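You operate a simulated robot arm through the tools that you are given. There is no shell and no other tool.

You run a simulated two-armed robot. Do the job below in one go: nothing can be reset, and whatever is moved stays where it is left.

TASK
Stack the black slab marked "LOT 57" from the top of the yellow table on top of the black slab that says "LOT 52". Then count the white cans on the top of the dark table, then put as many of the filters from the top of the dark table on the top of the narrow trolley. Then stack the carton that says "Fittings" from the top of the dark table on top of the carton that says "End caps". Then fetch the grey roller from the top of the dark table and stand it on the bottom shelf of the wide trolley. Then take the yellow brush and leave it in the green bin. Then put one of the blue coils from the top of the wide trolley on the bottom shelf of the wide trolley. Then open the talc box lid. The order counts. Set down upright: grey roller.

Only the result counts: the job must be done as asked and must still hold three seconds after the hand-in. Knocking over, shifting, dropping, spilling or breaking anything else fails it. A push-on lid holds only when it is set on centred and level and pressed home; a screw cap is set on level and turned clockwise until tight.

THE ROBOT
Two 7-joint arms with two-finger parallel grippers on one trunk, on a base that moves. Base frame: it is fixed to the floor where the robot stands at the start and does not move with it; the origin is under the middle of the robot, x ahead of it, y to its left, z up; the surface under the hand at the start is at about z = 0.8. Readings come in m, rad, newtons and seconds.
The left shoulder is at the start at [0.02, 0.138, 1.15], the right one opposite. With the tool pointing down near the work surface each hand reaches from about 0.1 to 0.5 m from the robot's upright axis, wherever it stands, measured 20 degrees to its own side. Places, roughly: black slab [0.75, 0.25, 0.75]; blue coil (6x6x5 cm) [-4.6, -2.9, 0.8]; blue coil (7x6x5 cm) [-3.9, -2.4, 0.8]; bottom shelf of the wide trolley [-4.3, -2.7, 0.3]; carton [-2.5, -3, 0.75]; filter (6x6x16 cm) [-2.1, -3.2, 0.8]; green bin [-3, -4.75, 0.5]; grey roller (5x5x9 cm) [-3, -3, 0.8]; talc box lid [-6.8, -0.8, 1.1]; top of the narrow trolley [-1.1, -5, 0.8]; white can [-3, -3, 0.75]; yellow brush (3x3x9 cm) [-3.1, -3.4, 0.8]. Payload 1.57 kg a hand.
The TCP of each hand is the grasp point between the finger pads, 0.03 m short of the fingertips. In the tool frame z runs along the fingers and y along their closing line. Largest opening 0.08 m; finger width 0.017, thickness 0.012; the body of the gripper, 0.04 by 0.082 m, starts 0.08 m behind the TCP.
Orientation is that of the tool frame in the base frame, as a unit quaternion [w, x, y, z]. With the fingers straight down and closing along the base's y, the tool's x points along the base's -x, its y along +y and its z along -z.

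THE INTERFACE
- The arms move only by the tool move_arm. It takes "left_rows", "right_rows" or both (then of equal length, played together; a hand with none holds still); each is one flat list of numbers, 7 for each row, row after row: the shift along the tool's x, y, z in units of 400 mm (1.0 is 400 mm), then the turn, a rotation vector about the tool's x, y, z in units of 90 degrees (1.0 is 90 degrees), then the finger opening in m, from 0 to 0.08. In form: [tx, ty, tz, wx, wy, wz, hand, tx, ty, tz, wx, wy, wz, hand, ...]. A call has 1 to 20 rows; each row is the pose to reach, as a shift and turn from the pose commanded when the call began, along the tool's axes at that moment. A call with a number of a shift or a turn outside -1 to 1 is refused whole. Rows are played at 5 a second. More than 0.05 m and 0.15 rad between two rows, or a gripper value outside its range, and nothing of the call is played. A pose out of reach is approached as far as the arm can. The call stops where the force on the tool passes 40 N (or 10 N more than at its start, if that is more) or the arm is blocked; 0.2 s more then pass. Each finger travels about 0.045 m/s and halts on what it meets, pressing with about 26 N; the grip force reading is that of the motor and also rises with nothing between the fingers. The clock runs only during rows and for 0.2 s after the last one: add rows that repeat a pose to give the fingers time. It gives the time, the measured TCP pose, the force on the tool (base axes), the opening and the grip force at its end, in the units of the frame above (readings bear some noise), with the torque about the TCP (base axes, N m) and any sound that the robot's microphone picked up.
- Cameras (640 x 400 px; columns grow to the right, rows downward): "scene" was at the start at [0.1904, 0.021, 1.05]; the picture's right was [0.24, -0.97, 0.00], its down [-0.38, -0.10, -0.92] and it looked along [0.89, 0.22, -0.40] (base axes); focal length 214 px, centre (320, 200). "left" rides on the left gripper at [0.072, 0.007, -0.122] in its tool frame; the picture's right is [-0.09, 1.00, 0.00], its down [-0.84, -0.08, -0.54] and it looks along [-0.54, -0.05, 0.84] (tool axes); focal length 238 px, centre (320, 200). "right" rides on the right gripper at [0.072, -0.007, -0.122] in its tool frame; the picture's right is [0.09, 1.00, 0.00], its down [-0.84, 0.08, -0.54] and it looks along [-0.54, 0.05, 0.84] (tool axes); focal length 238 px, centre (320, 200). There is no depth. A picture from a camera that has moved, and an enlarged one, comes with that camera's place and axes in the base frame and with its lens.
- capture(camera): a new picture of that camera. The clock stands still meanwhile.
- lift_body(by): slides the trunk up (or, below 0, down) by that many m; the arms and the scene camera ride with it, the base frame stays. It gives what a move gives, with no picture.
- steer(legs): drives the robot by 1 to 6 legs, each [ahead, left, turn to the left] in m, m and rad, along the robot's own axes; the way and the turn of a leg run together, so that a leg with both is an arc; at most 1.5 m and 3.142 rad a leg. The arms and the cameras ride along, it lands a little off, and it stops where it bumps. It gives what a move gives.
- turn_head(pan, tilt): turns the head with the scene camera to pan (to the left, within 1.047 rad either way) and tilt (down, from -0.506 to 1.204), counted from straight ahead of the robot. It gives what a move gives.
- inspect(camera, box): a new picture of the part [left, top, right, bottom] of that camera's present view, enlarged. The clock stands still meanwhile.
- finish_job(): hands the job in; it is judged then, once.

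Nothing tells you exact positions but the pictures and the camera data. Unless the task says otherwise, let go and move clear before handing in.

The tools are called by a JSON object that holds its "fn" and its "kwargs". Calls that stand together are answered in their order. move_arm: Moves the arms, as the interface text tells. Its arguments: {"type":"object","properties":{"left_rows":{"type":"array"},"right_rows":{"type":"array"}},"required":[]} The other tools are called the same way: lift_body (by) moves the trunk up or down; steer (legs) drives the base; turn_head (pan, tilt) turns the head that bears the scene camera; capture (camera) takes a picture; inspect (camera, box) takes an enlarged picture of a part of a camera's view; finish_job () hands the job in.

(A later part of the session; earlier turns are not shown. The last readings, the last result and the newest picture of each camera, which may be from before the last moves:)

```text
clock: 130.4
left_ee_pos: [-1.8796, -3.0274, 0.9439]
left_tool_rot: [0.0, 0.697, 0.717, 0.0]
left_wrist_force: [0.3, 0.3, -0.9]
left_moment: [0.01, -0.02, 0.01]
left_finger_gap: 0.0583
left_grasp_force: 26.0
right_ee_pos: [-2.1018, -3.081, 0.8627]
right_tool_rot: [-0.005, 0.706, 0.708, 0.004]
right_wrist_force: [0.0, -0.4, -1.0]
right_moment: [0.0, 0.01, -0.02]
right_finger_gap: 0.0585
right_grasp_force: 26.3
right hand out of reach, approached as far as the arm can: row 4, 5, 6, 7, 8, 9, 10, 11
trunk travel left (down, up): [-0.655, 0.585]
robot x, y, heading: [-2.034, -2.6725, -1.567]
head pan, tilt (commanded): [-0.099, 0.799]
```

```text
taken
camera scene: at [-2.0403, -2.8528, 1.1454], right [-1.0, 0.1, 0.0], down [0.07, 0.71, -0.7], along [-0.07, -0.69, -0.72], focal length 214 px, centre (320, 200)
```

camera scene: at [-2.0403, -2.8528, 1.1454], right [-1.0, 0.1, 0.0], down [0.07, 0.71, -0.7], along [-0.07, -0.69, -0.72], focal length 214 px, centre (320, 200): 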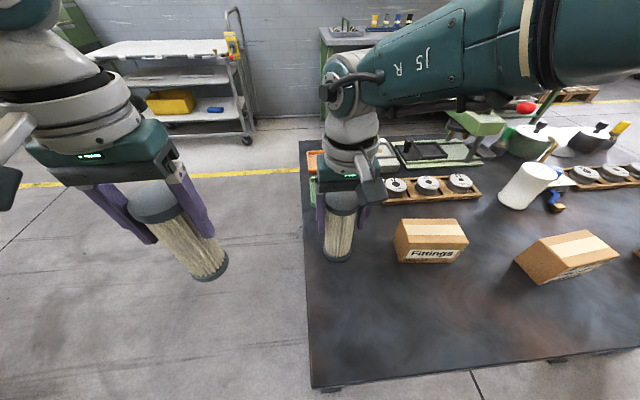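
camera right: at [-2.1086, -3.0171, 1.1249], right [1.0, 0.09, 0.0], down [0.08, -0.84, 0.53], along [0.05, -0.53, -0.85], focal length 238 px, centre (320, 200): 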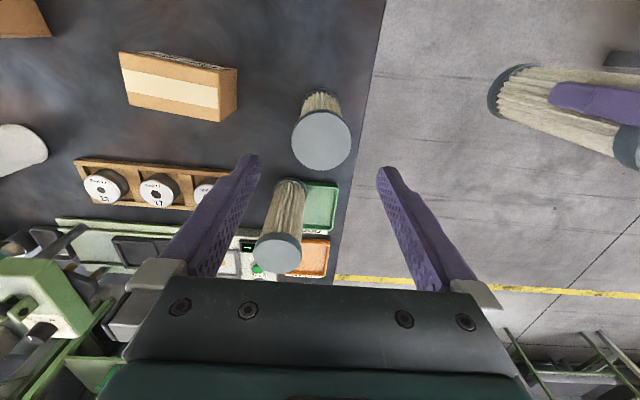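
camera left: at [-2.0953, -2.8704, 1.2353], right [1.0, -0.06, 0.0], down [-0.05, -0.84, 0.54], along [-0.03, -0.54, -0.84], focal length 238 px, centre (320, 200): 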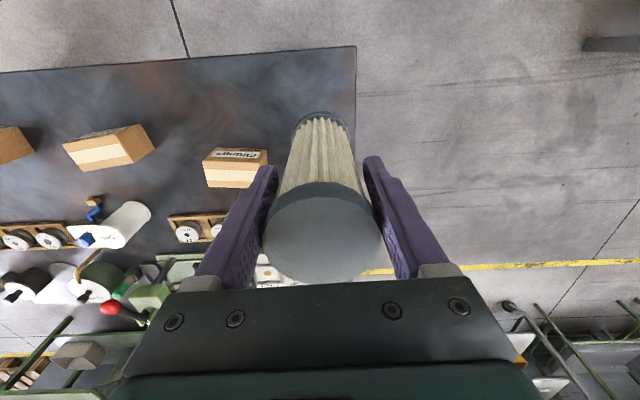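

F2 is gripped as well (58 mm). I'll lift both with the trunk and check the grips.

{"fn": "lift_body", "kwargs": {"by": 0.25}}

{"fn": "capture", "kwargs": {"camera": "right"}}

{"fn": "capture", "kwargs": {"camera": "scene"}}

```text
clock: 133.0
left_ee_pos: [-1.8796, -3.0256, 1.1937]
left_tool_rot: [0.0, 0.697, 0.717, 0.0]
left_wrist_force: [-0.7, -0.6, -1.9]
left_moment: [0.02, 0.03, -0.02]
left_finger_gap: 0.0583
left_grasp_force: 26.4
right_ee_pos: [-2.0997, -3.0805, 1.111]
right_tool_rot: [-0.004, 0.706, 0.708, 0.004]
right_wrist_force: [-0.7, -0.3, -2.4]
right_moment: [0.02, 0.02, 0.01]
right_finger_gap: 0.0582
right_grasp_force: 25.7
trunk travel left (down, up): [-0.905, 0.335]
robot x, y, heading: [-2.0379, -2.6712, -1.569]
head pan, tilt (commanded): [-0.099, 0.799]
```

```text
taken
camera right: at [-2.1076, -3.0112, 1.2341], right [1.0, 0.09, 0.0], down [0.08, -0.84, 0.53], along [0.05, -0.53, -0.85], focal length 238 px, centre (320, 200)
```

right: 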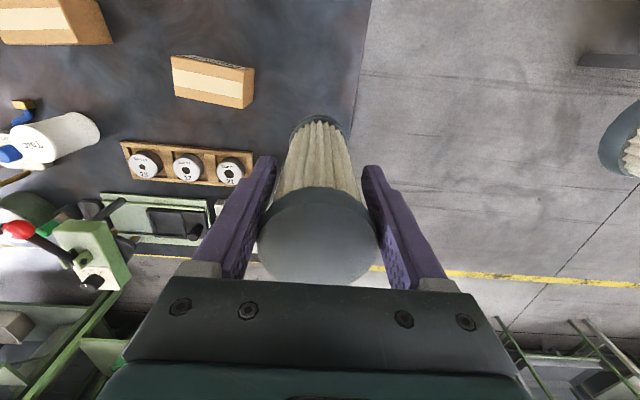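

```text
taken
camera scene: at [-2.0403, -2.8529, 1.3954], right [-1.0, 0.1, 0.0], down [0.07, 0.71, -0.7], along [-0.07, -0.69, -0.72], focal length 214 px, centre (320, 200)
```

scene: 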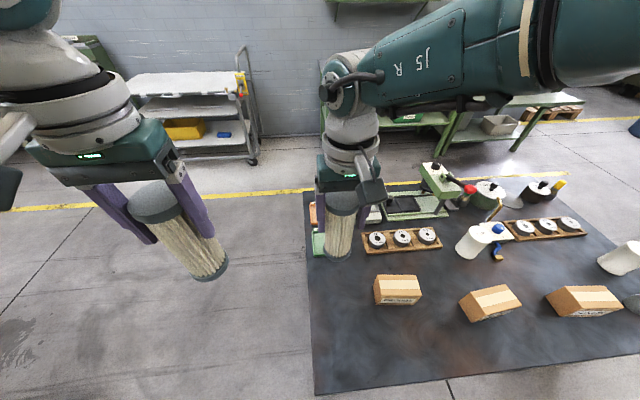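

Both filters are held. I'll drive through the gap beside the dark table toward the trolley at the wall.

{"fn": "steer", "kwargs": {"legs": [[0, 0.52, 0], [1.3, 0, 0], [0, 0.4, 0]]}}

{"fn": "turn_head", "kwargs": {"pan": 0.0, "tilt": 0.8}}

{"fn": "capture", "kwargs": {"camera": "scene"}}

```text
clock: 144.2
left_ee_pos: [-0.9691, -4.3049, 1.1926]
left_tool_rot: [-0.001, 0.701, 0.713, 0.001]
left_wrist_force: [-0.1, -0.7, -0.9]
left_moment: [-0.01, 0.03, 0.0]
left_finger_gap: 0.0579
left_grasp_force: 26.5
right_ee_pos: [-1.1912, -4.3573, 1.1108]
right_tool_rot: [-0.005, 0.71, 0.704, 0.003]
right_wrist_force: [-0.3, -0.5, -2.1]
right_moment: [0.02, 0.0, 0.0]
right_finger_gap: 0.0586
right_grasp_force: 26.1
trunk travel left (down, up): [-0.905, 0.335]
robot x, y, heading: [-1.1203, -3.9486, -1.578]
head pan, tilt (commanded): [-0.099, 0.799]
```

```text
clock: 144.8
left_ee_pos: [-0.9687, -4.3049, 1.1927]
left_tool_rot: [-0.001, 0.701, 0.713, 0.0]
left_wrist_force: [-0.1, -0.3, -1.8]
left_moment: [0.02, -0.01, -0.03]
left_finger_gap: 0.0581
left_grasp_force: 25.7
right_ee_pos: [-1.1907, -4.3562, 1.1118]
right_tool_rot: [-0.005, 0.71, 0.704, 0.004]
right_wrist_force: [0.2, -0.4, -1.6]
right_moment: [0.04, -0.03, -0.02]
right_finger_gap: 0.0583
right_grasp_force: 26.3
trunk travel left (down, up): [-0.905, 0.335]
robot x, y, heading: [-1.1169, -3.9462, -1.58]
head pan, tilt (commanded): [0.0, 0.799]
```

```text
taken
camera scene: at [-1.1196, -4.13, 1.3954], right [-1.0, 0.01, 0.0], down [0.01, 0.72, -0.7], along [-0.01, -0.7, -0.72], focal length 214 px, centre (320, 200)
```

scene: 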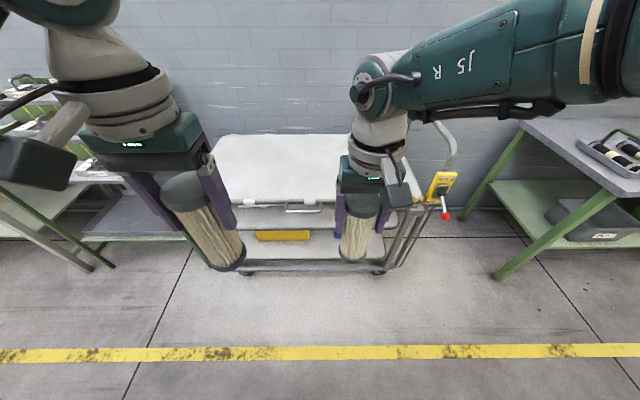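

The trolley is straight ahead. Before closing in I'll look straight down to see how far my own base extends.

{"fn": "turn_head", "kwargs": {"pan": 0.0, "tilt": 1.2}}

{"fn": "capture", "kwargs": {"camera": "scene"}}

```text
clock: 145.7
left_ee_pos: [-0.9681, -4.3044, 1.1929]
left_tool_rot: [-0.001, 0.701, 0.713, 0.001]
left_wrist_force: [0.4, 0.8, -2.0]
left_moment: [0.01, 0.01, -0.01]
left_finger_gap: 0.0581
left_grasp_force: 26.4
right_ee_pos: [-1.1898, -4.357, 1.1111]
right_tool_rot: [-0.004, 0.71, 0.704, 0.003]
right_wrist_force: [0.5, -0.5, -2.3]
right_moment: [0.01, -0.03, -0.04]
right_finger_gap: 0.0587
right_grasp_force: 26.2
trunk travel left (down, up): [-0.905, 0.335]
robot x, y, heading: [-1.1197, -3.9497, -1.577]
head pan, tilt (commanded): [0.0, 1.201]
```

```text
taken
camera scene: at [-1.1194, -4.1053, 1.3677], right [-1.0, 0.01, 0.0], down [0.01, 0.93, -0.36], along [0.0, -0.36, -0.93], focal length 214 px, centre (320, 200)
```

scene: 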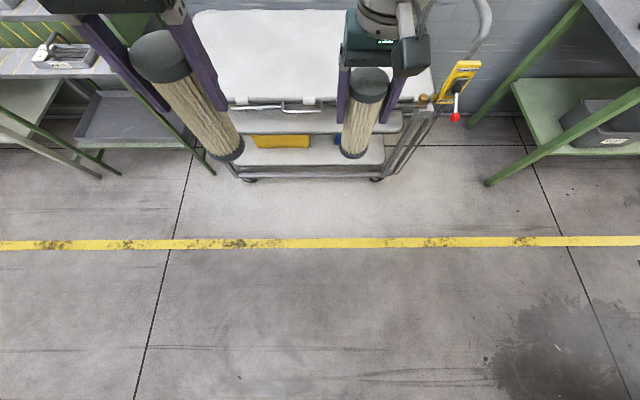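

My body isn't rendered and the floor is clear; trolley top is near z ≈ 0.79 with its front edge at y ≈ −4.69. I'll close in with short legs.

{"fn": "steer", "kwargs": {"legs": [[0.4, 0, 0.005], [0.14, 0, 0]]}}

{"fn": "turn_head", "kwargs": {"pan": 0.0, "tilt": 0.9}}

{"fn": "capture", "kwargs": {"camera": "scene"}}

{"fn": "capture", "kwargs": {"camera": "left"}}

{"fn": "capture", "kwargs": {"camera": "right"}}

```text
clock: 149.1
left_ee_pos: [-0.9648, -4.8327, 1.1933]
left_tool_rot: [-0.001, 0.697, 0.717, 0.0]
left_wrist_force: [-1.2, -0.7, -0.7]
left_moment: [0.02, -0.01, 0.01]
left_finger_gap: 0.0581
left_grasp_force: 25.8
right_ee_pos: [-1.1871, -4.887, 1.1111]
right_tool_rot: [-0.005, 0.706, 0.708, 0.004]
right_wrist_force: [0.0, 0.0, -2.0]
right_moment: [0.03, -0.01, -0.01]
right_finger_gap: 0.0587
right_grasp_force: 26.0
trunk travel left (down, up): [-0.905, 0.335]
robot x, y, heading: [-1.1177, -4.4847, -1.57]
head pan, tilt (commanded): [0.0, 1.201]
```

```text
clock: 149.9
left_ee_pos: [-0.9647, -4.8337, 1.1928]
left_tool_rot: [0.0, 0.697, 0.717, 0.001]
left_wrist_force: [0.6, -0.2, -1.1]
left_moment: [0.0, 0.0, 0.01]
left_finger_gap: 0.0581
left_grasp_force: 26.2
right_ee_pos: [-1.1869, -4.8867, 1.1111]
right_tool_rot: [-0.005, 0.707, 0.708, 0.003]
right_wrist_force: [0.7, -0.3, -1.9]
right_moment: [0.02, 0.01, 0.03]
right_finger_gap: 0.0586
right_grasp_force: 25.5
trunk travel left (down, up): [-0.905, 0.335]
robot x, y, heading: [-1.1184, -4.4791, -1.569]
head pan, tilt (commanded): [0.0, 0.901]
```

```text
taken
camera scene: at [-1.1177, -4.6547, 1.3874], right [-1.0, 0.0, 0.0], down [0.0, 0.78, -0.62], along [0.0, -0.62, -0.78], focal length 214 px, centre (320, 200)
```

scene: 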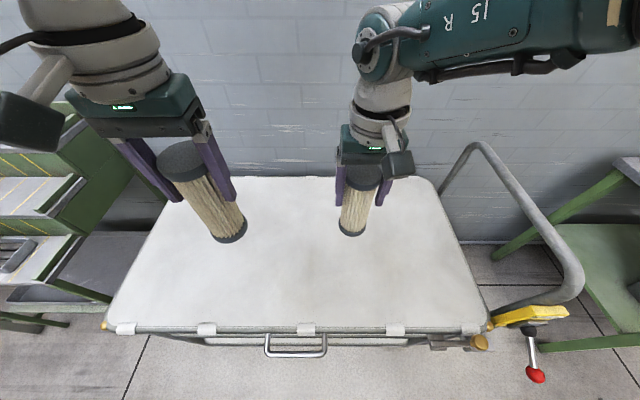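

```text
taken
camera left: at [-0.9606, -4.7613, 1.3151], right [1.0, -0.06, 0.0], down [-0.05, -0.84, 0.54], along [-0.03, -0.54, -0.84], focal length 238 px, centre (320, 200)
```

left: 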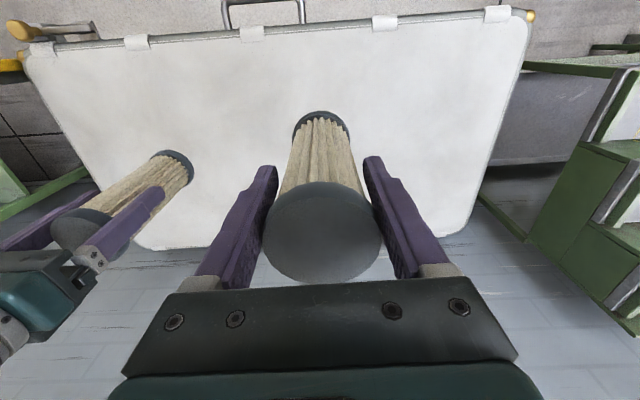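

```text
taken
camera right: at [-1.1931, -4.8178, 1.2341], right [1.0, 0.09, 0.0], down [0.08, -0.84, 0.53], along [0.05, -0.53, -0.85], focal length 238 px, centre (320, 200)
```

right: 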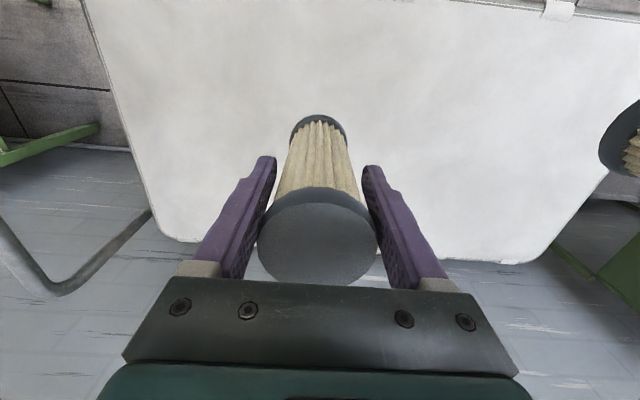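

The trolley top is bare, with plenty of room. I'll raise both hands relative to the shoulders and lower the trunk so the arms have downward reach, then set both filters down together.

{"fn": "move_arm", "kwargs": {"left_rows": [0, 0, -0.0625, 0, 0, 0, 0.035, 0, 0, -0.125, 0, 0, 0, 0.035, 0, 0, -0.1875, 0, 0, 0, 0.035, 0, 0, -0.25, 0, 0, 0, 0.035, 0, 0, -0.25, 0, 0, 0, 0.035], "right_rows": [0, 0, -0.1125, 0, 0, 0, 0.035, 0, 0, -0.225, 0, 0, 0, 0.035, 0, 0, -0.3375, 0, 0, 0, 0.035, 0, 0, -0.45, 0, 0, 0, 0.035, 0, 0, -0.45, 0, 0, 0, 0.035]}}

{"fn": "lift_body", "kwargs": {"by": -0.27}}

{"fn": "capture", "kwargs": {"camera": "scene"}}

```text
clock: 151.1
left_ee_pos: [-0.9651, -4.8327, 1.2946]
left_tool_rot: [-0.001, 0.697, 0.717, 0.0]
left_wrist_force: [0.9, 0.2, -2.1]
left_moment: [0.03, -0.01, -0.05]
left_finger_gap: 0.0581
left_grasp_force: 26.0
right_ee_pos: [-1.187, -4.8898, 1.2902]
right_tool_rot: [-0.005, 0.707, 0.707, 0.003]
right_wrist_force: [-0.3, -1.1, -2.9]
right_moment: [0.01, 0.01, -0.01]
right_finger_gap: 0.0581
right_grasp_force: 26.1
trunk travel left (down, up): [-0.905, 0.335]
robot x, y, heading: [-1.1194, -4.479, -1.569]
head pan, tilt (commanded): [0.0, 0.901]
```

```text
clock: 153.8
left_ee_pos: [-0.9646, -4.8326, 1.025]
left_tool_rot: [0.0, 0.697, 0.717, 0.001]
left_wrist_force: [0.0, 0.4, -1.7]
left_moment: [0.01, 0.03, 0.02]
left_finger_gap: 0.0581
left_grasp_force: 26.4
right_ee_pos: [-1.1877, -4.8887, 1.0188]
right_tool_rot: [-0.005, 0.707, 0.708, 0.004]
right_wrist_force: [-0.6, -0.1, -1.8]
right_moment: [-0.01, -0.01, -0.03]
right_finger_gap: 0.0584
right_grasp_force: 26.3
trunk travel left (down, up): [-0.635, 0.605]
robot x, y, heading: [-1.1181, -4.4779, -1.57]
head pan, tilt (commanded): [0.0, 0.901]
```

```text
taken
camera scene: at [-1.1177, -4.6547, 1.1175], right [-1.0, 0.0, 0.0], down [0.0, 0.78, -0.62], along [0.0, -0.62, -0.78], focal length 214 px, centre (320, 200)
```

scene: 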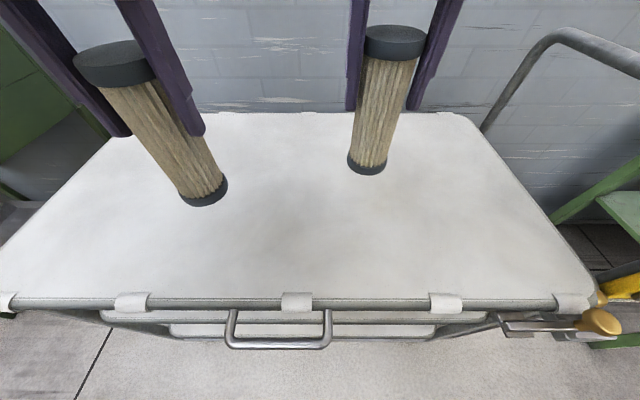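

Trolley top is at about z = 0.785; filters' bottoms are roughly 0.89. I'll lower both hands 9 cm and then look.

{"fn": "move_arm", "kwargs": {"left_rows": [0, 0, 0.075, 0, 0, 0, 0.035, 0, 0, 0.15, 0, 0, 0, 0.035, 0, 0, 0.2, 0, 0, 0, 0.035, 0, 0, 0.225, 0, 0, 0, 0.035, 0, 0, 0.225, 0, 0, 0, 0.035], "right_rows": [0, 0, 0.075, 0, 0, 0, 0.035, 0, 0, 0.15, 0, 0, 0, 0.035, 0, 0, 0.19, 0, 0, 0, 0.035, 0, 0, 0.21, 0, 0, 0, 0.035, 0, 0, 0.21, 0, 0, 0, 0.035]}}

{"fn": "inspect", "kwargs": {"camera": "scene", "box": [100, 100, 440, 312]}}

```text
clock: 155.1
left_ee_pos: [-0.9643, -4.8331, 0.9334]
left_tool_rot: [-0.001, 0.697, 0.717, 0.001]
left_wrist_force: [0.4, 0.1, -2.4]
left_moment: [0.03, -0.01, 0.01]
left_finger_gap: 0.058
left_grasp_force: 25.7
right_ee_pos: [-1.1896, -4.8884, 0.9348]
right_tool_rot: [-0.004, 0.707, 0.708, 0.004]
right_wrist_force: [0.0, 0.3, -1.9]
right_moment: [0.02, 0.0, 0.0]
right_finger_gap: 0.0584
right_grasp_force: 26.1
trunk travel left (down, up): [-0.635, 0.605]
robot x, y, heading: [-1.1208, -4.4807, -1.573]
head pan, tilt (commanded): [0.0, 0.901]
```

```text
1.88 times, centred on (270, 206) of scene
camera zoom: at [-1.1177, -4.6547, 1.1175], right [-1.0, 0.0, 0.0], down [0.0, 0.78, -0.62], along [0.0, -0.62, -0.78], focal length 404 px, centre (414, 189)
```

zoom: 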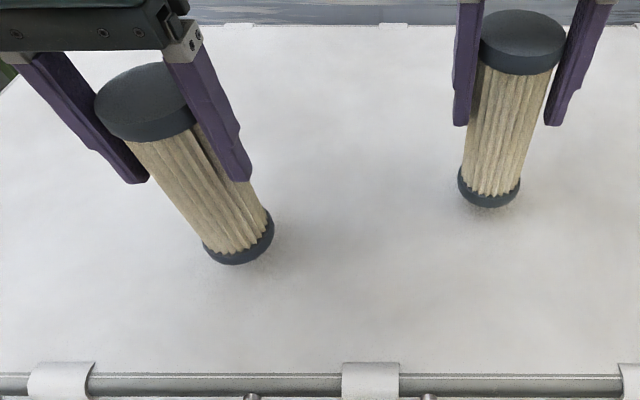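

Just a centimetre or so left. Going down in 3 mm steps.

{"fn": "move_arm", "kwargs": {"left_rows": [0, 0, 0.0075, 0, 0, 0, 0.035, 0, 0, 0.015, 0, 0, 0, 0.035, 0, 0, 0.0225, 0, 0, 0, 0.035, 0, 0, 0.0225, 0, 0, 0, 0.035], "right_rows": [0, 0, 0.0075, 0, 0, 0, 0.035, 0, 0, 0.015, 0, 0, 0, 0.035, 0, 0, 0.0225, 0, 0, 0, 0.035, 0, 0, 0.0225, 0, 0, 0, 0.035]}}

```text
clock: 156.1
left_ee_pos: [-0.9661, -4.8335, 0.9242]
left_tool_rot: [0.0, 0.697, 0.717, 0.001]
left_wrist_force: [0.0, -0.5, -1.6]
left_moment: [0.03, 0.0, 0.02]
left_finger_gap: 0.0584
left_grasp_force: 25.3
right_ee_pos: [-1.1883, -4.8881, 0.9252]
right_tool_rot: [-0.005, 0.707, 0.708, 0.004]
right_wrist_force: [-0.5, -0.2, -2.3]
right_moment: [0.0, -0.02, -0.01]
right_finger_gap: 0.0582
right_grasp_force: 25.8
trunk travel left (down, up): [-0.635, 0.605]
robot x, y, heading: [-1.1199, -4.4758, -1.569]
head pan, tilt (commanded): [0.0, 0.901]
```

{"fn": "move_arm", "kwargs": {"left_rows": [0, 0, 0.006, 0, 0, 0, 0.035, 0, 0, 0.012, 0, 0, 0, 0.035, 0, 0, 0.018, 0, 0, 0, 0.035, 0, 0, 0.018, 0, 0, 0, 0.035], "right_rows": [0, 0, 0.006, 0, 0, 0, 0.035, 0, 0, 0.012, 0, 0, 0, 0.035, 0, 0, 0.018, 0, 0, 0, 0.035, 0, 0, 0.018, 0, 0, 0, 0.035]}}

{"fn": "inspect", "kwargs": {"camera": "scene", "box": [100, 100, 440, 312]}}

```text
clock: 157.1
left_ee_pos: [-0.9648, -4.8314, 0.9172]
left_tool_rot: [-0.001, 0.697, 0.717, 0.001]
left_wrist_force: [-0.2, -0.5, -1.3]
left_moment: [-0.01, 0.04, -0.01]
left_finger_gap: 0.0582
left_grasp_force: 25.8
right_ee_pos: [-1.1875, -4.889, 0.9199]
right_tool_rot: [-0.005, 0.707, 0.708, 0.004]
right_wrist_force: [0.6, 0.5, -1.6]
right_moment: [0.03, 0.0, 0.0]
right_finger_gap: 0.0584
right_grasp_force: 26.3
trunk travel left (down, up): [-0.635, 0.605]
robot x, y, heading: [-1.12, -4.4787, -1.564]
head pan, tilt (commanded): [0.0, 0.901]
```

```text
1.88 times, centred on (270, 206) of scene
camera zoom: at [-1.1177, -4.6547, 1.1175], right [-1.0, 0.0, 0.0], down [0.0, 0.78, -0.62], along [0.0, -0.62, -0.78], focal length 404 px, centre (414, 189)
```

zoom: 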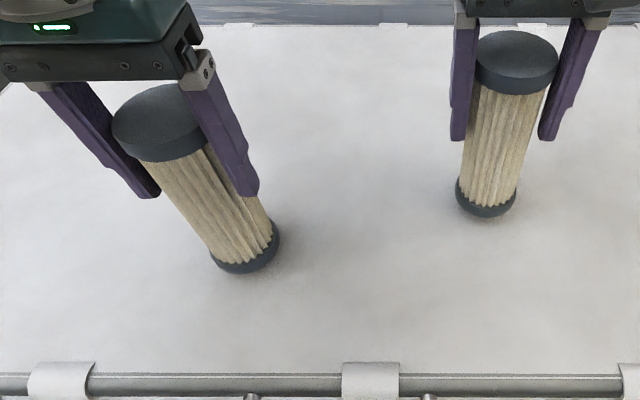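

{"fn": "move_arm", "kwargs": {"left_rows": [0, 0, 0.006, 0, 0, 0, 0.035, 0, 0, 0.012, 0, 0, 0, 0.035, 0, 0, 0.016, 0, 0, 0, 0.035, 0, 0, 0.016, 0, 0, 0, 0.035], "right_rows": [0, 0, 0.006, 0, 0, 0, 0.035, 0, 0, 0.012, 0, 0, 0, 0.035, 0, 0, 0.018, 0, 0, 0, 0.035, 0, 0, 0.018, 0, 0, 0, 0.035]}}

```text
clock: 158.1
left_ee_pos: [-0.9642, -4.8324, 0.9118]
left_tool_rot: [0.0, 0.697, 0.717, 0.001]
left_wrist_force: [0.4, -0.4, -2.1]
left_moment: [0.02, -0.01, -0.04]
left_finger_gap: 0.0582
left_grasp_force: 26.1
right_ee_pos: [-1.1878, -4.8873, 0.9112]
right_tool_rot: [-0.005, 0.707, 0.708, 0.003]
right_wrist_force: [0.7, -0.3, -2.2]
right_moment: [0.07, -0.01, 0.02]
right_finger_gap: 0.0582
right_grasp_force: 26.3
trunk travel left (down, up): [-0.635, 0.605]
robot x, y, heading: [-1.1215, -4.48, -1.568]
head pan, tilt (commanded): [0.0, 0.901]
```

{"fn": "move_arm", "kwargs": {"left_rows": [0, 0, 0.005, 0, 0, 0, 0.035, 0, 0, 0.01, 0, 0, 0, 0.035, 0, 0, 0.015, 0, 0, 0, 0.035, 0, 0, 0.015, 0, 0, 0, 0.035], "right_rows": [0, 0, 0.005, 0, 0, 0, 0.035, 0, 0, 0.01, 0, 0, 0, 0.035, 0, 0, 0.015, 0, 0, 0, 0.035, 0, 0, 0.015, 0, 0, 0, 0.035]}}

{"fn": "inspect", "kwargs": {"camera": "scene", "box": [180, 180, 400, 260]}}

```text
clock: 159.1
left_ee_pos: [-0.9659, -4.8331, 0.9078]
left_tool_rot: [-0.001, 0.697, 0.717, 0.001]
left_wrist_force: [-1.0, -0.2, -2.3]
left_moment: [-0.01, 0.0, 0.0]
left_finger_gap: 0.0581
left_grasp_force: 25.8
right_ee_pos: [-1.188, -4.8877, 0.9061]
right_tool_rot: [-0.005, 0.707, 0.707, 0.003]
right_wrist_force: [-0.3, 0.1, -1.7]
right_moment: [0.05, -0.02, -0.05]
right_finger_gap: 0.0584
right_grasp_force: 25.8
trunk travel left (down, up): [-0.635, 0.605]
robot x, y, heading: [-1.1185, -4.4816, -1.571]
head pan, tilt (commanded): [0.0, 0.901]
```

```text
2.91 times, centred on (290, 220) of scene
camera zoom: at [-1.1177, -4.6547, 1.1175], right [-1.0, 0.0, 0.0], down [0.0, 0.78, -0.62], along [0.0, -0.62, -0.78], focal length 624 px, centre (407, 142)
```

zoom: 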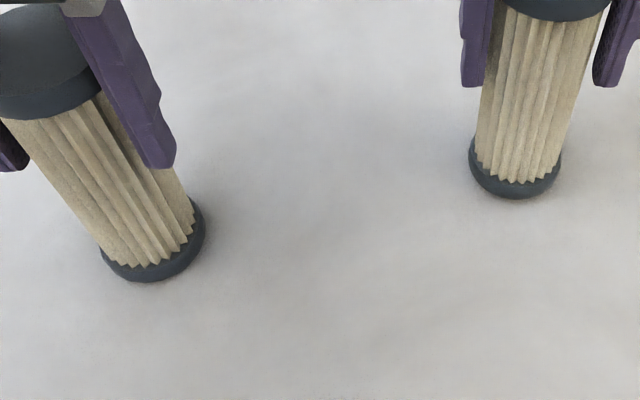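

{"fn": "move_arm", "kwargs": {"left_rows": [0, 0, 0.005, 0, 0, 0, 0.035, 0, 0, 0.01, 0, 0, 0, 0.035, 0, 0, 0.015, 0, 0, 0, 0.035, 0, 0, 0.015, 0, 0, 0, 0.035], "right_rows": [0, 0, 0.005, 0, 0, 0, 0.035, 0, 0, 0.01, 0, 0, 0, 0.035, 0, 0, 0.015, 0, 0, 0, 0.035, 0, 0, 0.015, 0, 0, 0, 0.035]}}

```text
clock: 160.1
left_ee_pos: [-0.9639, -4.8336, 0.9011]
left_tool_rot: [0.002, 0.697, 0.717, -0.001]
left_wrist_force: [-0.3, 4.9, 23.3]
left_moment: [-0.3, 0.05, 0.04]
left_finger_gap: 0.0585
left_grasp_force: 26.0
right_ee_pos: [-1.187, -4.8877, 0.9005]
right_tool_rot: [-0.004, 0.706, 0.708, 0.004]
right_wrist_force: [-0.7, 0.3, -1.3]
right_moment: [0.02, 0.01, 0.03]
right_finger_gap: 0.0586
right_grasp_force: 26.3
trunk travel left (down, up): [-0.635, 0.605]
robot x, y, heading: [-1.1143, -4.4772, -1.568]
head pan, tilt (commanded): [0.0, 0.901]
```

The left filter has touched down; I'll ease it and continue with the right one.

{"fn": "move_arm", "kwargs": {"left_rows": [0, 0, -0.004, 0, 0, 0, 0.035, 0, 0, -0.004, 0, 0, 0, 0.035, 0, 0, -0.004, 0, 0, 0, 0.035], "right_rows": [0, 0, 0.004, 0, 0, 0, 0.035, 0, 0, 0.008, 0, 0, 0, 0.035, 0, 0, 0.008, 0, 0, 0, 0.035]}}

```text
clock: 160.8
left_ee_pos: [-0.9658, -4.8348, 0.9006]
left_tool_rot: [0.0, 0.696, 0.718, 0.001]
left_wrist_force: [2.2, -1.1, 0.3]
left_moment: [-0.21, -0.14, 0.04]
left_finger_gap: 0.0585
left_grasp_force: 25.7
right_ee_pos: [-1.1869, -4.891, 0.8982]
right_tool_rot: [-0.003, 0.706, 0.708, 0.003]
right_wrist_force: [-2.2, 3.0, 23.1]
right_moment: [-0.46, 0.08, -0.11]
right_finger_gap: 0.0584
right_grasp_force: 26.0
trunk travel left (down, up): [-0.635, 0.605]
robot x, y, heading: [-1.1187, -4.4815, -1.568]
head pan, tilt (commanded): [0.0, 0.901]
```

Both filters are now standing on the trolley. I'll ease the right hand, release both gently and rise straight up.

{"fn": "move_arm", "kwargs": {"left_rows": [0, 0, 0, 0, 0, 0, 0.035, 0, 0, 0, 0, 0, 0, 0.035, 0, 0, 0, 0, 0, 0, 0.08, 0, 0, 0, 0, 0, 0, 0.08, 0, 0, 0, 0, 0, 0, 0.08, 0, 0, 0, 0, 0, 0, 0.08], "right_rows": [0, 0, -0.004, 0, 0, 0, 0.035, 0, 0, -0.004, 0, 0, 0, 0.035, 0, 0, -0.004, 0, 0, 0, 0.08, 0, 0, -0.004, 0, 0, 0, 0.08, 0, 0, -0.004, 0, 0, 0, 0.08, 0, 0, -0.004, 0, 0, 0, 0.08]}}

{"fn": "capture", "kwargs": {"camera": "scene"}}

{"fn": "capture", "kwargs": {"camera": "left"}}

{"fn": "capture", "kwargs": {"camera": "right"}}

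```text
clock: 162.2
left_ee_pos: [-0.9656, -4.8326, 0.9005]
left_tool_rot: [-0.001, 0.698, 0.716, 0.001]
left_wrist_force: [0.3, -0.3, 0.2]
left_moment: [0.0, -0.01, 0.04]
left_finger_gap: 0.0802
left_grasp_force: 0.0
right_ee_pos: [-1.1868, -4.8877, 0.8992]
right_tool_rot: [-0.005, 0.706, 0.708, 0.004]
right_wrist_force: [-0.7, 0.0, 0.2]
right_moment: [0.02, -0.01, 0.01]
right_finger_gap: 0.0798
right_grasp_force: 0.2
trunk travel left (down, up): [-0.635, 0.605]
robot x, y, heading: [-1.1203, -4.4768, -1.569]
head pan, tilt (commanded): [0.0, 0.901]
```

```text
taken
camera scene: at [-1.1177, -4.6549, 1.1175], right [-1.0, 0.0, 0.0], down [0.0, 0.78, -0.62], along [0.0, -0.62, -0.78], focal length 214 px, centre (320, 200)
```

scene: 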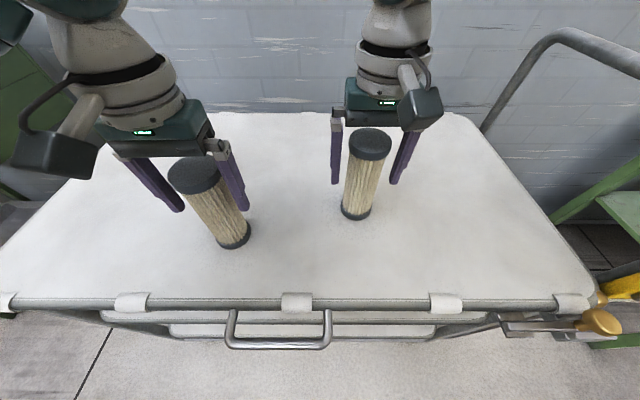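

```text
taken
camera left: at [-0.9615, -4.7615, 1.0229], right [1.0, -0.06, 0.0], down [-0.05, -0.84, 0.54], along [-0.04, -0.54, -0.84], focal length 238 px, centre (320, 200)
```

left: 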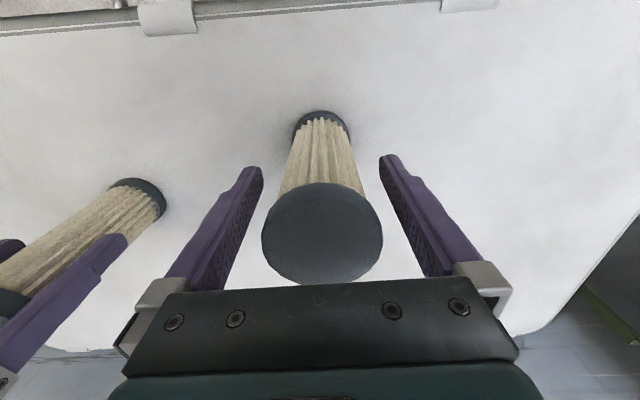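

```text
taken
camera right: at [-1.1938, -4.8187, 1.0213], right [1.0, 0.09, 0.0], down [0.08, -0.84, 0.53], along [0.05, -0.53, -0.85], focal length 238 px, centre (320, 200)
```

right: 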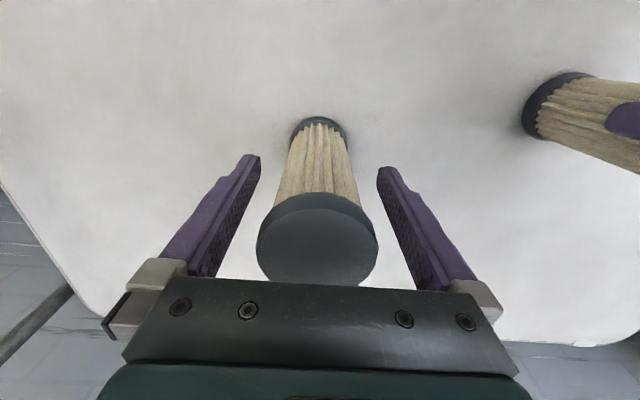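

Both filters stand free on the trolley. I'll raise the trunk clear and return to the front of the dark table for the cartons.

{"fn": "lift_body", "kwargs": {"by": 0.3}}

{"fn": "capture", "kwargs": {"camera": "scene"}}

{"fn": "steer", "kwargs": {"legs": [[-0.5, 0, 0], [0, -0.42, 0], [-1.3, 0, 0], [0, -0.95, 0]]}}

{"fn": "capture", "kwargs": {"camera": "scene"}}

```text
clock: 165.2
left_ee_pos: [-0.9666, -4.8334, 1.2015]
left_tool_rot: [-0.001, 0.697, 0.717, 0.001]
left_wrist_force: [0.1, 0.0, -0.1]
left_moment: [0.01, -0.01, 0.01]
left_finger_gap: 0.0799
left_grasp_force: 0.1
right_ee_pos: [-1.187, -4.8876, 1.1986]
right_tool_rot: [-0.005, 0.707, 0.708, 0.003]
right_wrist_force: [0.2, 0.5, 0.2]
right_moment: [0.01, -0.03, -0.01]
right_finger_gap: 0.0801
right_grasp_force: 0.1
trunk travel left (down, up): [-0.935, 0.305]
robot x, y, heading: [-1.1185, -4.4765, -1.57]
head pan, tilt (commanded): [0.0, 0.901]
```

```text
taken
camera scene: at [-1.1177, -4.6549, 1.4175], right [-1.0, 0.0, 0.0], down [0.0, 0.78, -0.62], along [0.0, -0.62, -0.78], focal length 214 px, centre (320, 200)
```

scene: 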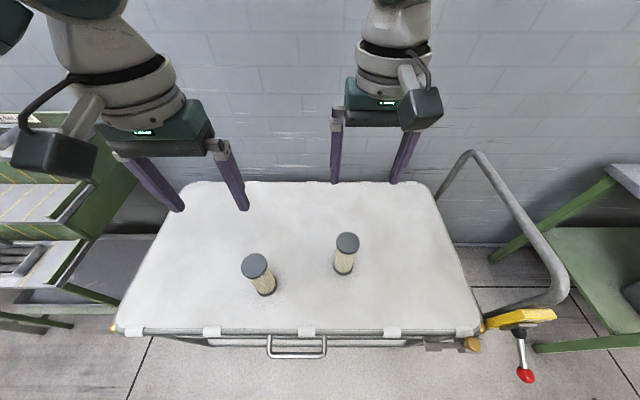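

```text
clock: 181.2
left_ee_pos: [-2.3468, -3.0379, 1.2005]
left_tool_rot: [-0.001, 0.686, 0.727, 0.001]
left_wrist_force: [0.1, 0.0, -0.5]
left_moment: [0.01, 0.01, -0.01]
left_finger_gap: 0.0801
left_grasp_force: 0.1
right_ee_pos: [-2.5666, -3.1004, 1.1978]
right_tool_rot: [-0.004, 0.695, 0.719, 0.004]
right_wrist_force: [0.4, -0.2, -0.1]
right_moment: [0.0, 0.0, -0.01]
right_finger_gap: 0.0801
right_grasp_force: 0.1
trunk travel left (down, up): [-0.935, 0.305]
robot x, y, heading: [-2.5119, -2.6893, -1.537]
head pan, tilt (commanded): [0.0, 0.901]
```

```text
taken
camera scene: at [-2.504, -2.8644, 1.4175], right [-1.0, -0.03, 0.0], down [-0.03, 0.78, -0.62], along [0.02, -0.62, -0.78], focal length 214 px, centre (320, 200)
```

scene: 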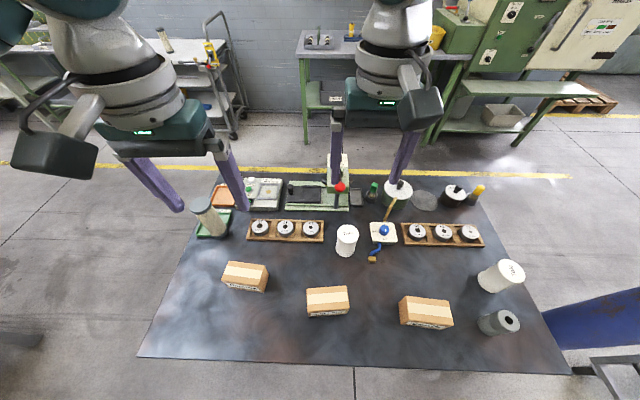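

I'm back in front of the dark table with a clear top view. I'll zoom in on the cartons.

{"fn": "inspect", "kwargs": {"camera": "scene", "box": [200, 235, 370, 335]}}

{"fn": "capture", "kwargs": {"camera": "left"}}

{"fn": "capture", "kwargs": {"camera": "right"}}

```text
3.76 times, centred on (285, 285) of scene
camera zoom: at [-2.504, -2.8644, 1.4175], right [-1.0, -0.03, 0.0], down [-0.03, 0.78, -0.62], along [0.02, -0.62, -0.78], focal length 807 px, centre (452, -120)
```

zoom: 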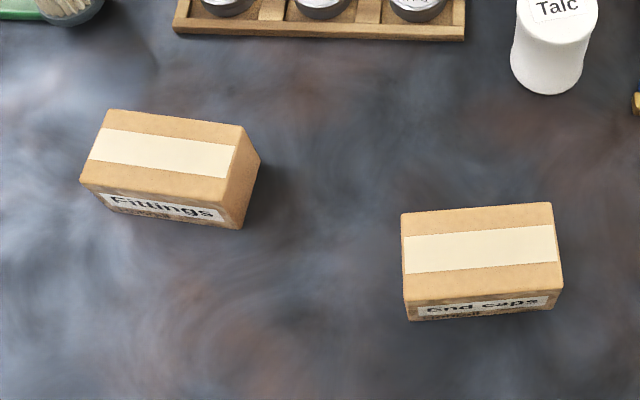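

```text
taken
camera left: at [-2.3446, -2.9661, 1.323], right [1.0, -0.03, 0.0], down [-0.03, -0.84, 0.54], along [-0.02, -0.54, -0.84], focal length 238 px, centre (320, 200)
```

left: 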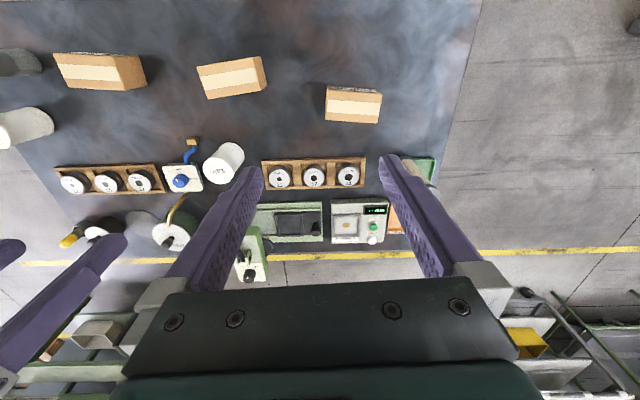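

```text
taken
camera right: at [-2.5751, -3.0304, 1.3213], right [0.99, 0.12, 0.0], down [0.1, -0.84, 0.53], along [0.07, -0.53, -0.85], focal length 238 px, centre (320, 200)
```

right: 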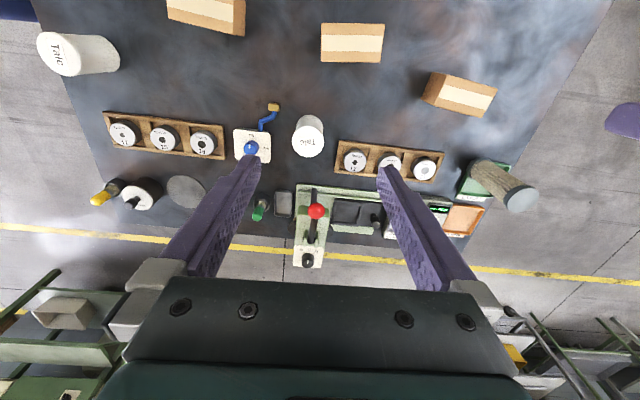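

Fittings is at (−2.275, −3.078) and End caps at (−2.521, −3.017), both about 11 × 6 × 6.5 cm, with tops near z = 0.80. I'll reposition, raise the right hand out of the way, and turn the left wrist to grip the 6 cm side.

{"fn": "steer", "kwargs": {"legs": [[0.03, 0.08, -0.08]]}}

{"fn": "move_arm", "kwargs": {"left_rows": [0, 0, 0, 0, 0, 0.09, 0.08, 0, 0, 0, 0, 0, 0.18, 0.08, 0, 0, 0, 0, 0, 0.27, 0.08, 0, 0, 0, 0, 0, 0.36, 0.08, 0, 0, 0, 0, 0, 0.45, 0.08, 0, 0, 0, 0, 0, 0.54, 0.08, 0, 0, 0, 0, 0, 0.63, 0.08, 0, 0, 0, 0, 0, 0.72, 0.08, 0, 0, 0, 0, 0, 0.81, 0.08, 0, 0, 0, 0, 0, 0.9, 0.08, 0, 0, 0, 0, 0, 0.98, 0.08, 0, 0, 0, 0, 0, 0.98, 0.08], "right_rows": [0, 0, -0.1, 0, 0, 0, 0.08, 0, 0, -0.2, 0, 0, 0, 0.08, 0, 0, -0.3, 0, 0, 0, 0.08, 0, 0, -0.4, 0, 0, 0, 0.08, 0, 0, -0.5, 0, 0, 0, 0.08, 0, 0, -0.6, 0, 0, 0, 0.08, 0, 0, -0.6, 0, 0, 0, 0.08, 0, 0, -0.6, 0, 0, 0, 0.08, 0, 0, -0.6, 0, 0, 0, 0.08, 0, 0, -0.6, 0, 0, 0, 0.08, 0, 0, -0.6, 0, 0, 0, 0.08, 0, 0, -0.6, 0, 0, 0, 0.08]}}

{"fn": "capture", "kwargs": {"camera": "left"}}

{"fn": "capture", "kwargs": {"camera": "scene"}}

```text
clock: 182.3
left_ee_pos: [-2.2958, -3.0797, 1.2005]
left_tool_rot: [0.001, 0.715, 0.699, 0.001]
left_wrist_force: [-0.4, 0.0, -0.2]
left_moment: [0.02, -0.04, -0.01]
left_finger_gap: 0.08
left_grasp_force: 0.1
right_ee_pos: [-2.5211, -3.1237, 1.1972]
right_tool_rot: [-0.005, 0.724, 0.69, 0.004]
right_wrist_force: [0.2, 0.4, -0.5]
right_moment: [0.02, 0.0, -0.02]
right_finger_gap: 0.0803
right_grasp_force: 0.0
trunk travel left (down, up): [-0.935, 0.305]
robot x, y, heading: [-2.4312, -2.7141, -1.616]
head pan, tilt (commanded): [0.0, 0.901]
```

```text
clock: 184.9
left_ee_pos: [-2.2959, -3.0791, 1.2019]
left_tool_rot: [-0.001, 1.0, 0.004, 0.0]
left_wrist_force: [-0.7, -0.5, -1.0]
left_moment: [-0.02, 0.01, -0.02]
left_finger_gap: 0.0802
left_grasp_force: 0.0
right_ee_pos: [-2.5215, -3.1203, 1.4188]
right_tool_rot: [-0.023, 0.725, 0.688, 0.02]
right_wrist_force: [-0.4, 0.2, -0.3]
right_moment: [0.0, -0.02, 0.01]
right_finger_gap: 0.0799
right_grasp_force: 0.1
trunk travel left (down, up): [-0.935, 0.305]
robot x, y, heading: [-2.4284, -2.7163, -1.616]
head pan, tilt (commanded): [0.0, 0.901]
```

```text
taken
camera left: at [-2.2242, -3.086, 1.3229], right [-0.08, -1.0, 0.0], down [-0.84, 0.07, 0.54], along [-0.54, 0.05, -0.84], focal length 238 px, centre (320, 200)
```

left: 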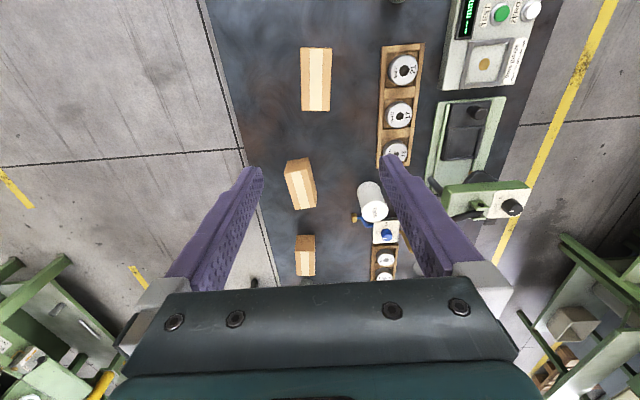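

```text
taken
camera scene: at [-2.4388, -2.8941, 1.4175], right [-1.0, 0.05, 0.0], down [0.04, 0.78, -0.62], along [-0.03, -0.62, -0.78], focal length 214 px, centre (320, 200)
```

scene: 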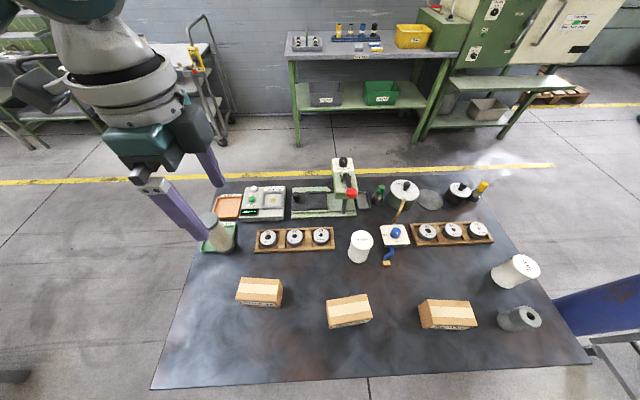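

The wrist turned well. I'll fine-align over Fittings (long axis about −5°), lift the hand relative to the shoulder, and lower the trunk to a pre-grasp height.

{"fn": "move_arm", "kwargs": {"left_rows": [0.02, -0.005, -0.1, 0, 0, 0.03, 0.08, 0.049, -0.011, -0.2, 0, 0, 0.063, 0.08, 0.049, -0.011, -0.3, 0, 0, 0.063, 0.08, 0.049, -0.011, -0.3, 0, 0, 0.063, 0.08]}}

{"fn": "lift_body", "kwargs": {"by": -0.4}}

{"fn": "capture", "kwargs": {"camera": "left"}}

{"fn": "capture", "kwargs": {"camera": "scene"}}

```text
clock: 185.9
left_ee_pos: [-2.2752, -3.076, 1.3197]
left_tool_rot: [-0.001, 0.999, -0.044, 0.0]
left_wrist_force: [-0.4, -0.7, -0.1]
left_moment: [0.01, 0.01, -0.01]
left_finger_gap: 0.0801
left_grasp_force: 0.0
right_ee_pos: [-2.52, -3.1199, 1.4176]
right_tool_rot: [-0.023, 0.724, 0.689, 0.02]
right_wrist_force: [0.1, -0.6, -0.3]
right_moment: [0.02, 0.01, 0.04]
right_finger_gap: 0.08
right_grasp_force: 0.0
trunk travel left (down, up): [-0.935, 0.305]
robot x, y, heading: [-2.4309, -2.7175, -1.614]
head pan, tilt (commanded): [0.0, 0.901]
```

```text
clock: 189.7
left_ee_pos: [-2.2754, -3.0748, 0.9195]
left_tool_rot: [0.0, 0.999, -0.044, 0.0]
left_wrist_force: [1.2, -0.1, 0.4]
left_moment: [-0.04, 0.0, 0.02]
left_finger_gap: 0.0798
left_grasp_force: 0.1
right_ee_pos: [-2.5205, -3.1197, 1.0166]
right_tool_rot: [-0.024, 0.723, 0.69, 0.019]
right_wrist_force: [-0.2, -0.2, 0.0]
right_moment: [0.0, -0.01, 0.01]
right_finger_gap: 0.0796
right_grasp_force: 0.1
trunk travel left (down, up): [-0.535, 0.705]
robot x, y, heading: [-2.4325, -2.7138, -1.613]
head pan, tilt (commanded): [0.0, 0.901]
```

```text
taken
camera left: at [-2.2053, -3.0889, 1.0413], right [-0.18, -0.98, 0.0], down [-0.83, 0.15, 0.54], along [-0.53, 0.1, -0.84], focal length 238 px, centre (320, 200)
```

left: 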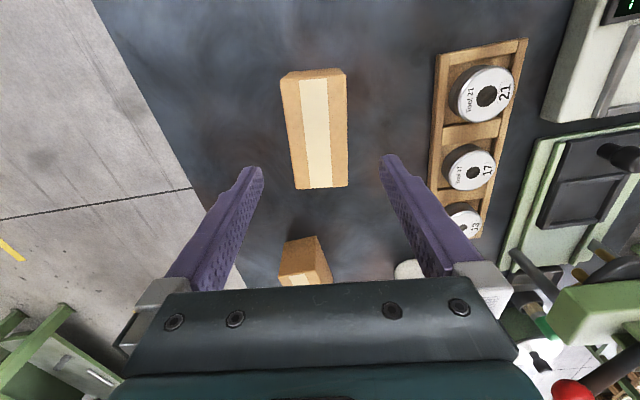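

```text
taken
camera scene: at [-2.4388, -2.8941, 1.0176], right [-1.0, 0.05, 0.0], down [0.04, 0.78, -0.62], along [-0.03, -0.62, -0.78], focal length 214 px, centre (320, 200)
```

scene: 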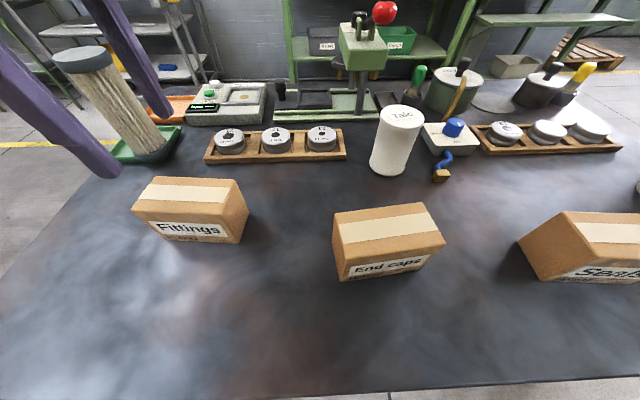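

The hand is right above Fittings, within a few millimetres. Descending to grip.

{"fn": "move_arm", "kwargs": {"left_rows": [-0.012, -0.006, 0.08, 0, 0, 0.0167, 0.08, -0.012, -0.006, 0.18, 0, 0, 0.0167, 0.08, -0.012, -0.006, 0.28, 0, 0, 0.0167, 0.08, -0.012, -0.006, 0.349, 0, 0, 0.0167, 0.08, -0.012, -0.006, 0.349, 0, 0, 0.0167, 0.08, -0.012, -0.006, 0.349, 0, 0, 0.0167, 0.035, -0.012, -0.006, 0.349, 0, 0, 0.0167, 0.035, -0.012, -0.006, 0.349, 0, 0, 0.0167, 0.035, -0.012, -0.006, 0.349, 0, 0, 0.0167, 0.035, -0.012, -0.006, 0.349, 0, 0, 0.0167, 0.035]}}

{"fn": "capture", "kwargs": {"camera": "scene"}}

```text
clock: 191.9
left_ee_pos: [-2.2809, -3.071, 0.7797]
left_tool_rot: [-0.001, 0.998, -0.057, 0.0]
left_wrist_force: [-0.2, -1.2, 0.5]
left_moment: [-0.01, 0.0, 0.02]
left_finger_gap: 0.0579
left_grasp_force: 26.0
right_ee_pos: [-2.5208, -3.1202, 1.019]
right_tool_rot: [-0.024, 0.724, 0.689, 0.018]
right_wrist_force: [-0.1, 0.3, 0.5]
right_moment: [0.03, -0.01, -0.02]
right_finger_gap: 0.0801
right_grasp_force: 0.0
trunk travel left (down, up): [-0.535, 0.705]
robot x, y, heading: [-2.4324, -2.7154, -1.615]
head pan, tilt (commanded): [0.0, 0.901]
```

```text
taken
camera scene: at [-2.4389, -2.8939, 1.0175], right [-1.0, 0.05, 0.0], down [0.04, 0.78, -0.62], along [-0.03, -0.62, -0.78], focal length 214 px, centre (320, 200)
```

scene: 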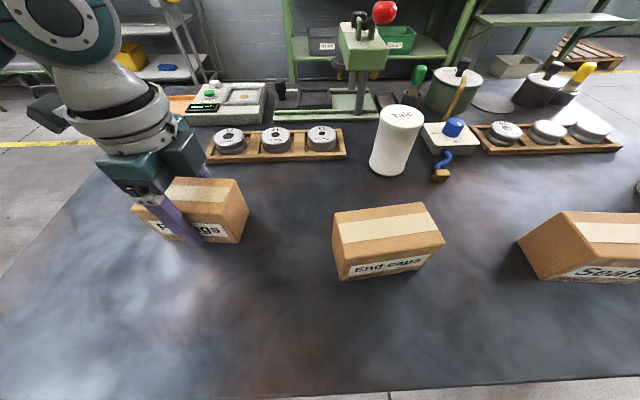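

Fittings is gripped. I'll lift it with the trunk and shift the base right so that the same hand comes over End caps.

{"fn": "lift_body", "kwargs": {"by": 0.15}}

{"fn": "steer", "kwargs": {"legs": [[0, -0.235, 0]]}}

{"fn": "capture", "kwargs": {"camera": "scene"}}

{"fn": "capture", "kwargs": {"camera": "left"}}

```text
clock: 193.6
left_ee_pos: [-2.2821, -3.0716, 0.9299]
left_tool_rot: [-0.001, 0.998, -0.058, 0.0]
left_wrist_force: [0.1, 0.3, -2.8]
left_moment: [-0.01, -0.02, 0.02]
left_finger_gap: 0.0578
left_grasp_force: 25.5
right_ee_pos: [-2.521, -3.1197, 1.1681]
right_tool_rot: [-0.024, 0.724, 0.689, 0.02]
right_wrist_force: [-0.9, 0.1, 0.6]
right_moment: [0.01, 0.01, 0.01]
right_finger_gap: 0.08
right_grasp_force: 0.0
trunk travel left (down, up): [-0.685, 0.555]
robot x, y, heading: [-2.4317, -2.7171, -1.618]
head pan, tilt (commanded): [0.0, 0.901]
```

```text
clock: 195.4
left_ee_pos: [-2.5162, -3.0616, 0.93]
left_tool_rot: [-0.001, 0.998, -0.057, 0.001]
left_wrist_force: [0.4, 0.0, -3.9]
left_moment: [-0.03, -0.02, 0.01]
left_finger_gap: 0.0576
left_grasp_force: 26.0
right_ee_pos: [-2.7563, -3.1088, 1.1683]
right_tool_rot: [-0.025, 0.724, 0.689, 0.02]
right_wrist_force: [0.0, 0.6, -0.3]
right_moment: [0.02, -0.02, -0.01]
right_finger_gap: 0.0801
right_grasp_force: 0.0
trunk travel left (down, up): [-0.685, 0.555]
robot x, y, heading: [-2.6695, -2.7094, -1.615]
head pan, tilt (commanded): [0.0, 0.901]
```

```text
taken
camera scene: at [-2.6746, -2.8832, 1.1675], right [-1.0, 0.04, 0.0], down [0.04, 0.78, -0.62], along [-0.03, -0.62, -0.78], focal length 214 px, centre (320, 200)
```

scene: 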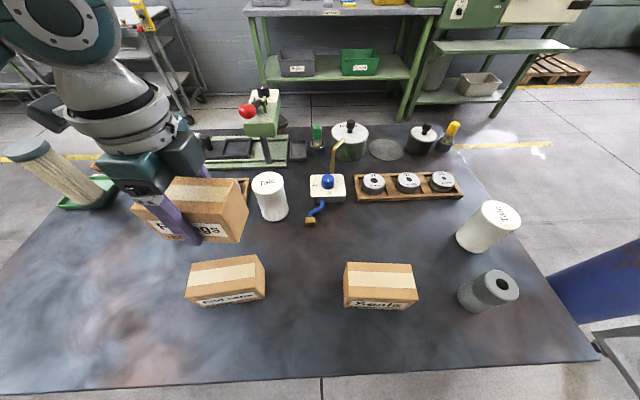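

```text
taken
camera left: at [-2.4466, -3.0767, 1.0518], right [-0.2, -0.98, 0.0], down [-0.82, 0.17, 0.54], along [-0.53, 0.11, -0.84], focal length 238 px, centre (320, 200)
```

left: 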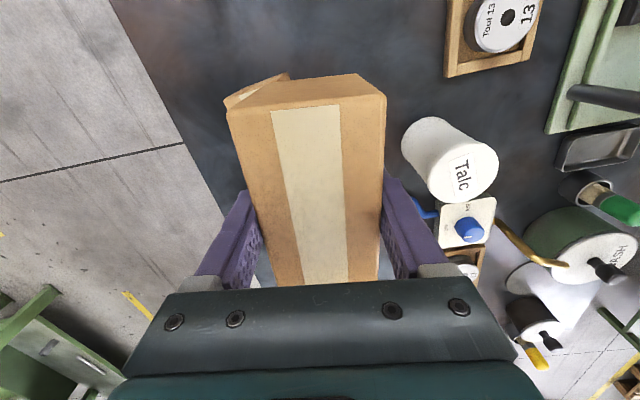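

{"fn": "inspect", "kwargs": {"camera": "scene", "box": [160, 230, 300, 320]}}

```text
4.44 times, centred on (230, 275) of scene
camera zoom: at [-2.6746, -2.8832, 1.1675], right [-1.0, 0.04, 0.0], down [0.04, 0.78, -0.62], along [-0.03, -0.62, -0.78], focal length 953 px, centre (720, -133)
```

zoom: 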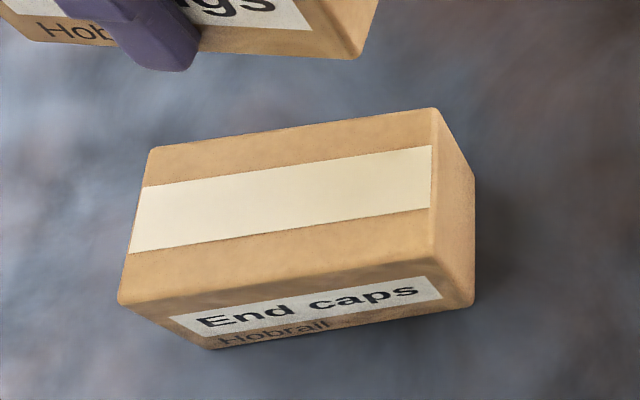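

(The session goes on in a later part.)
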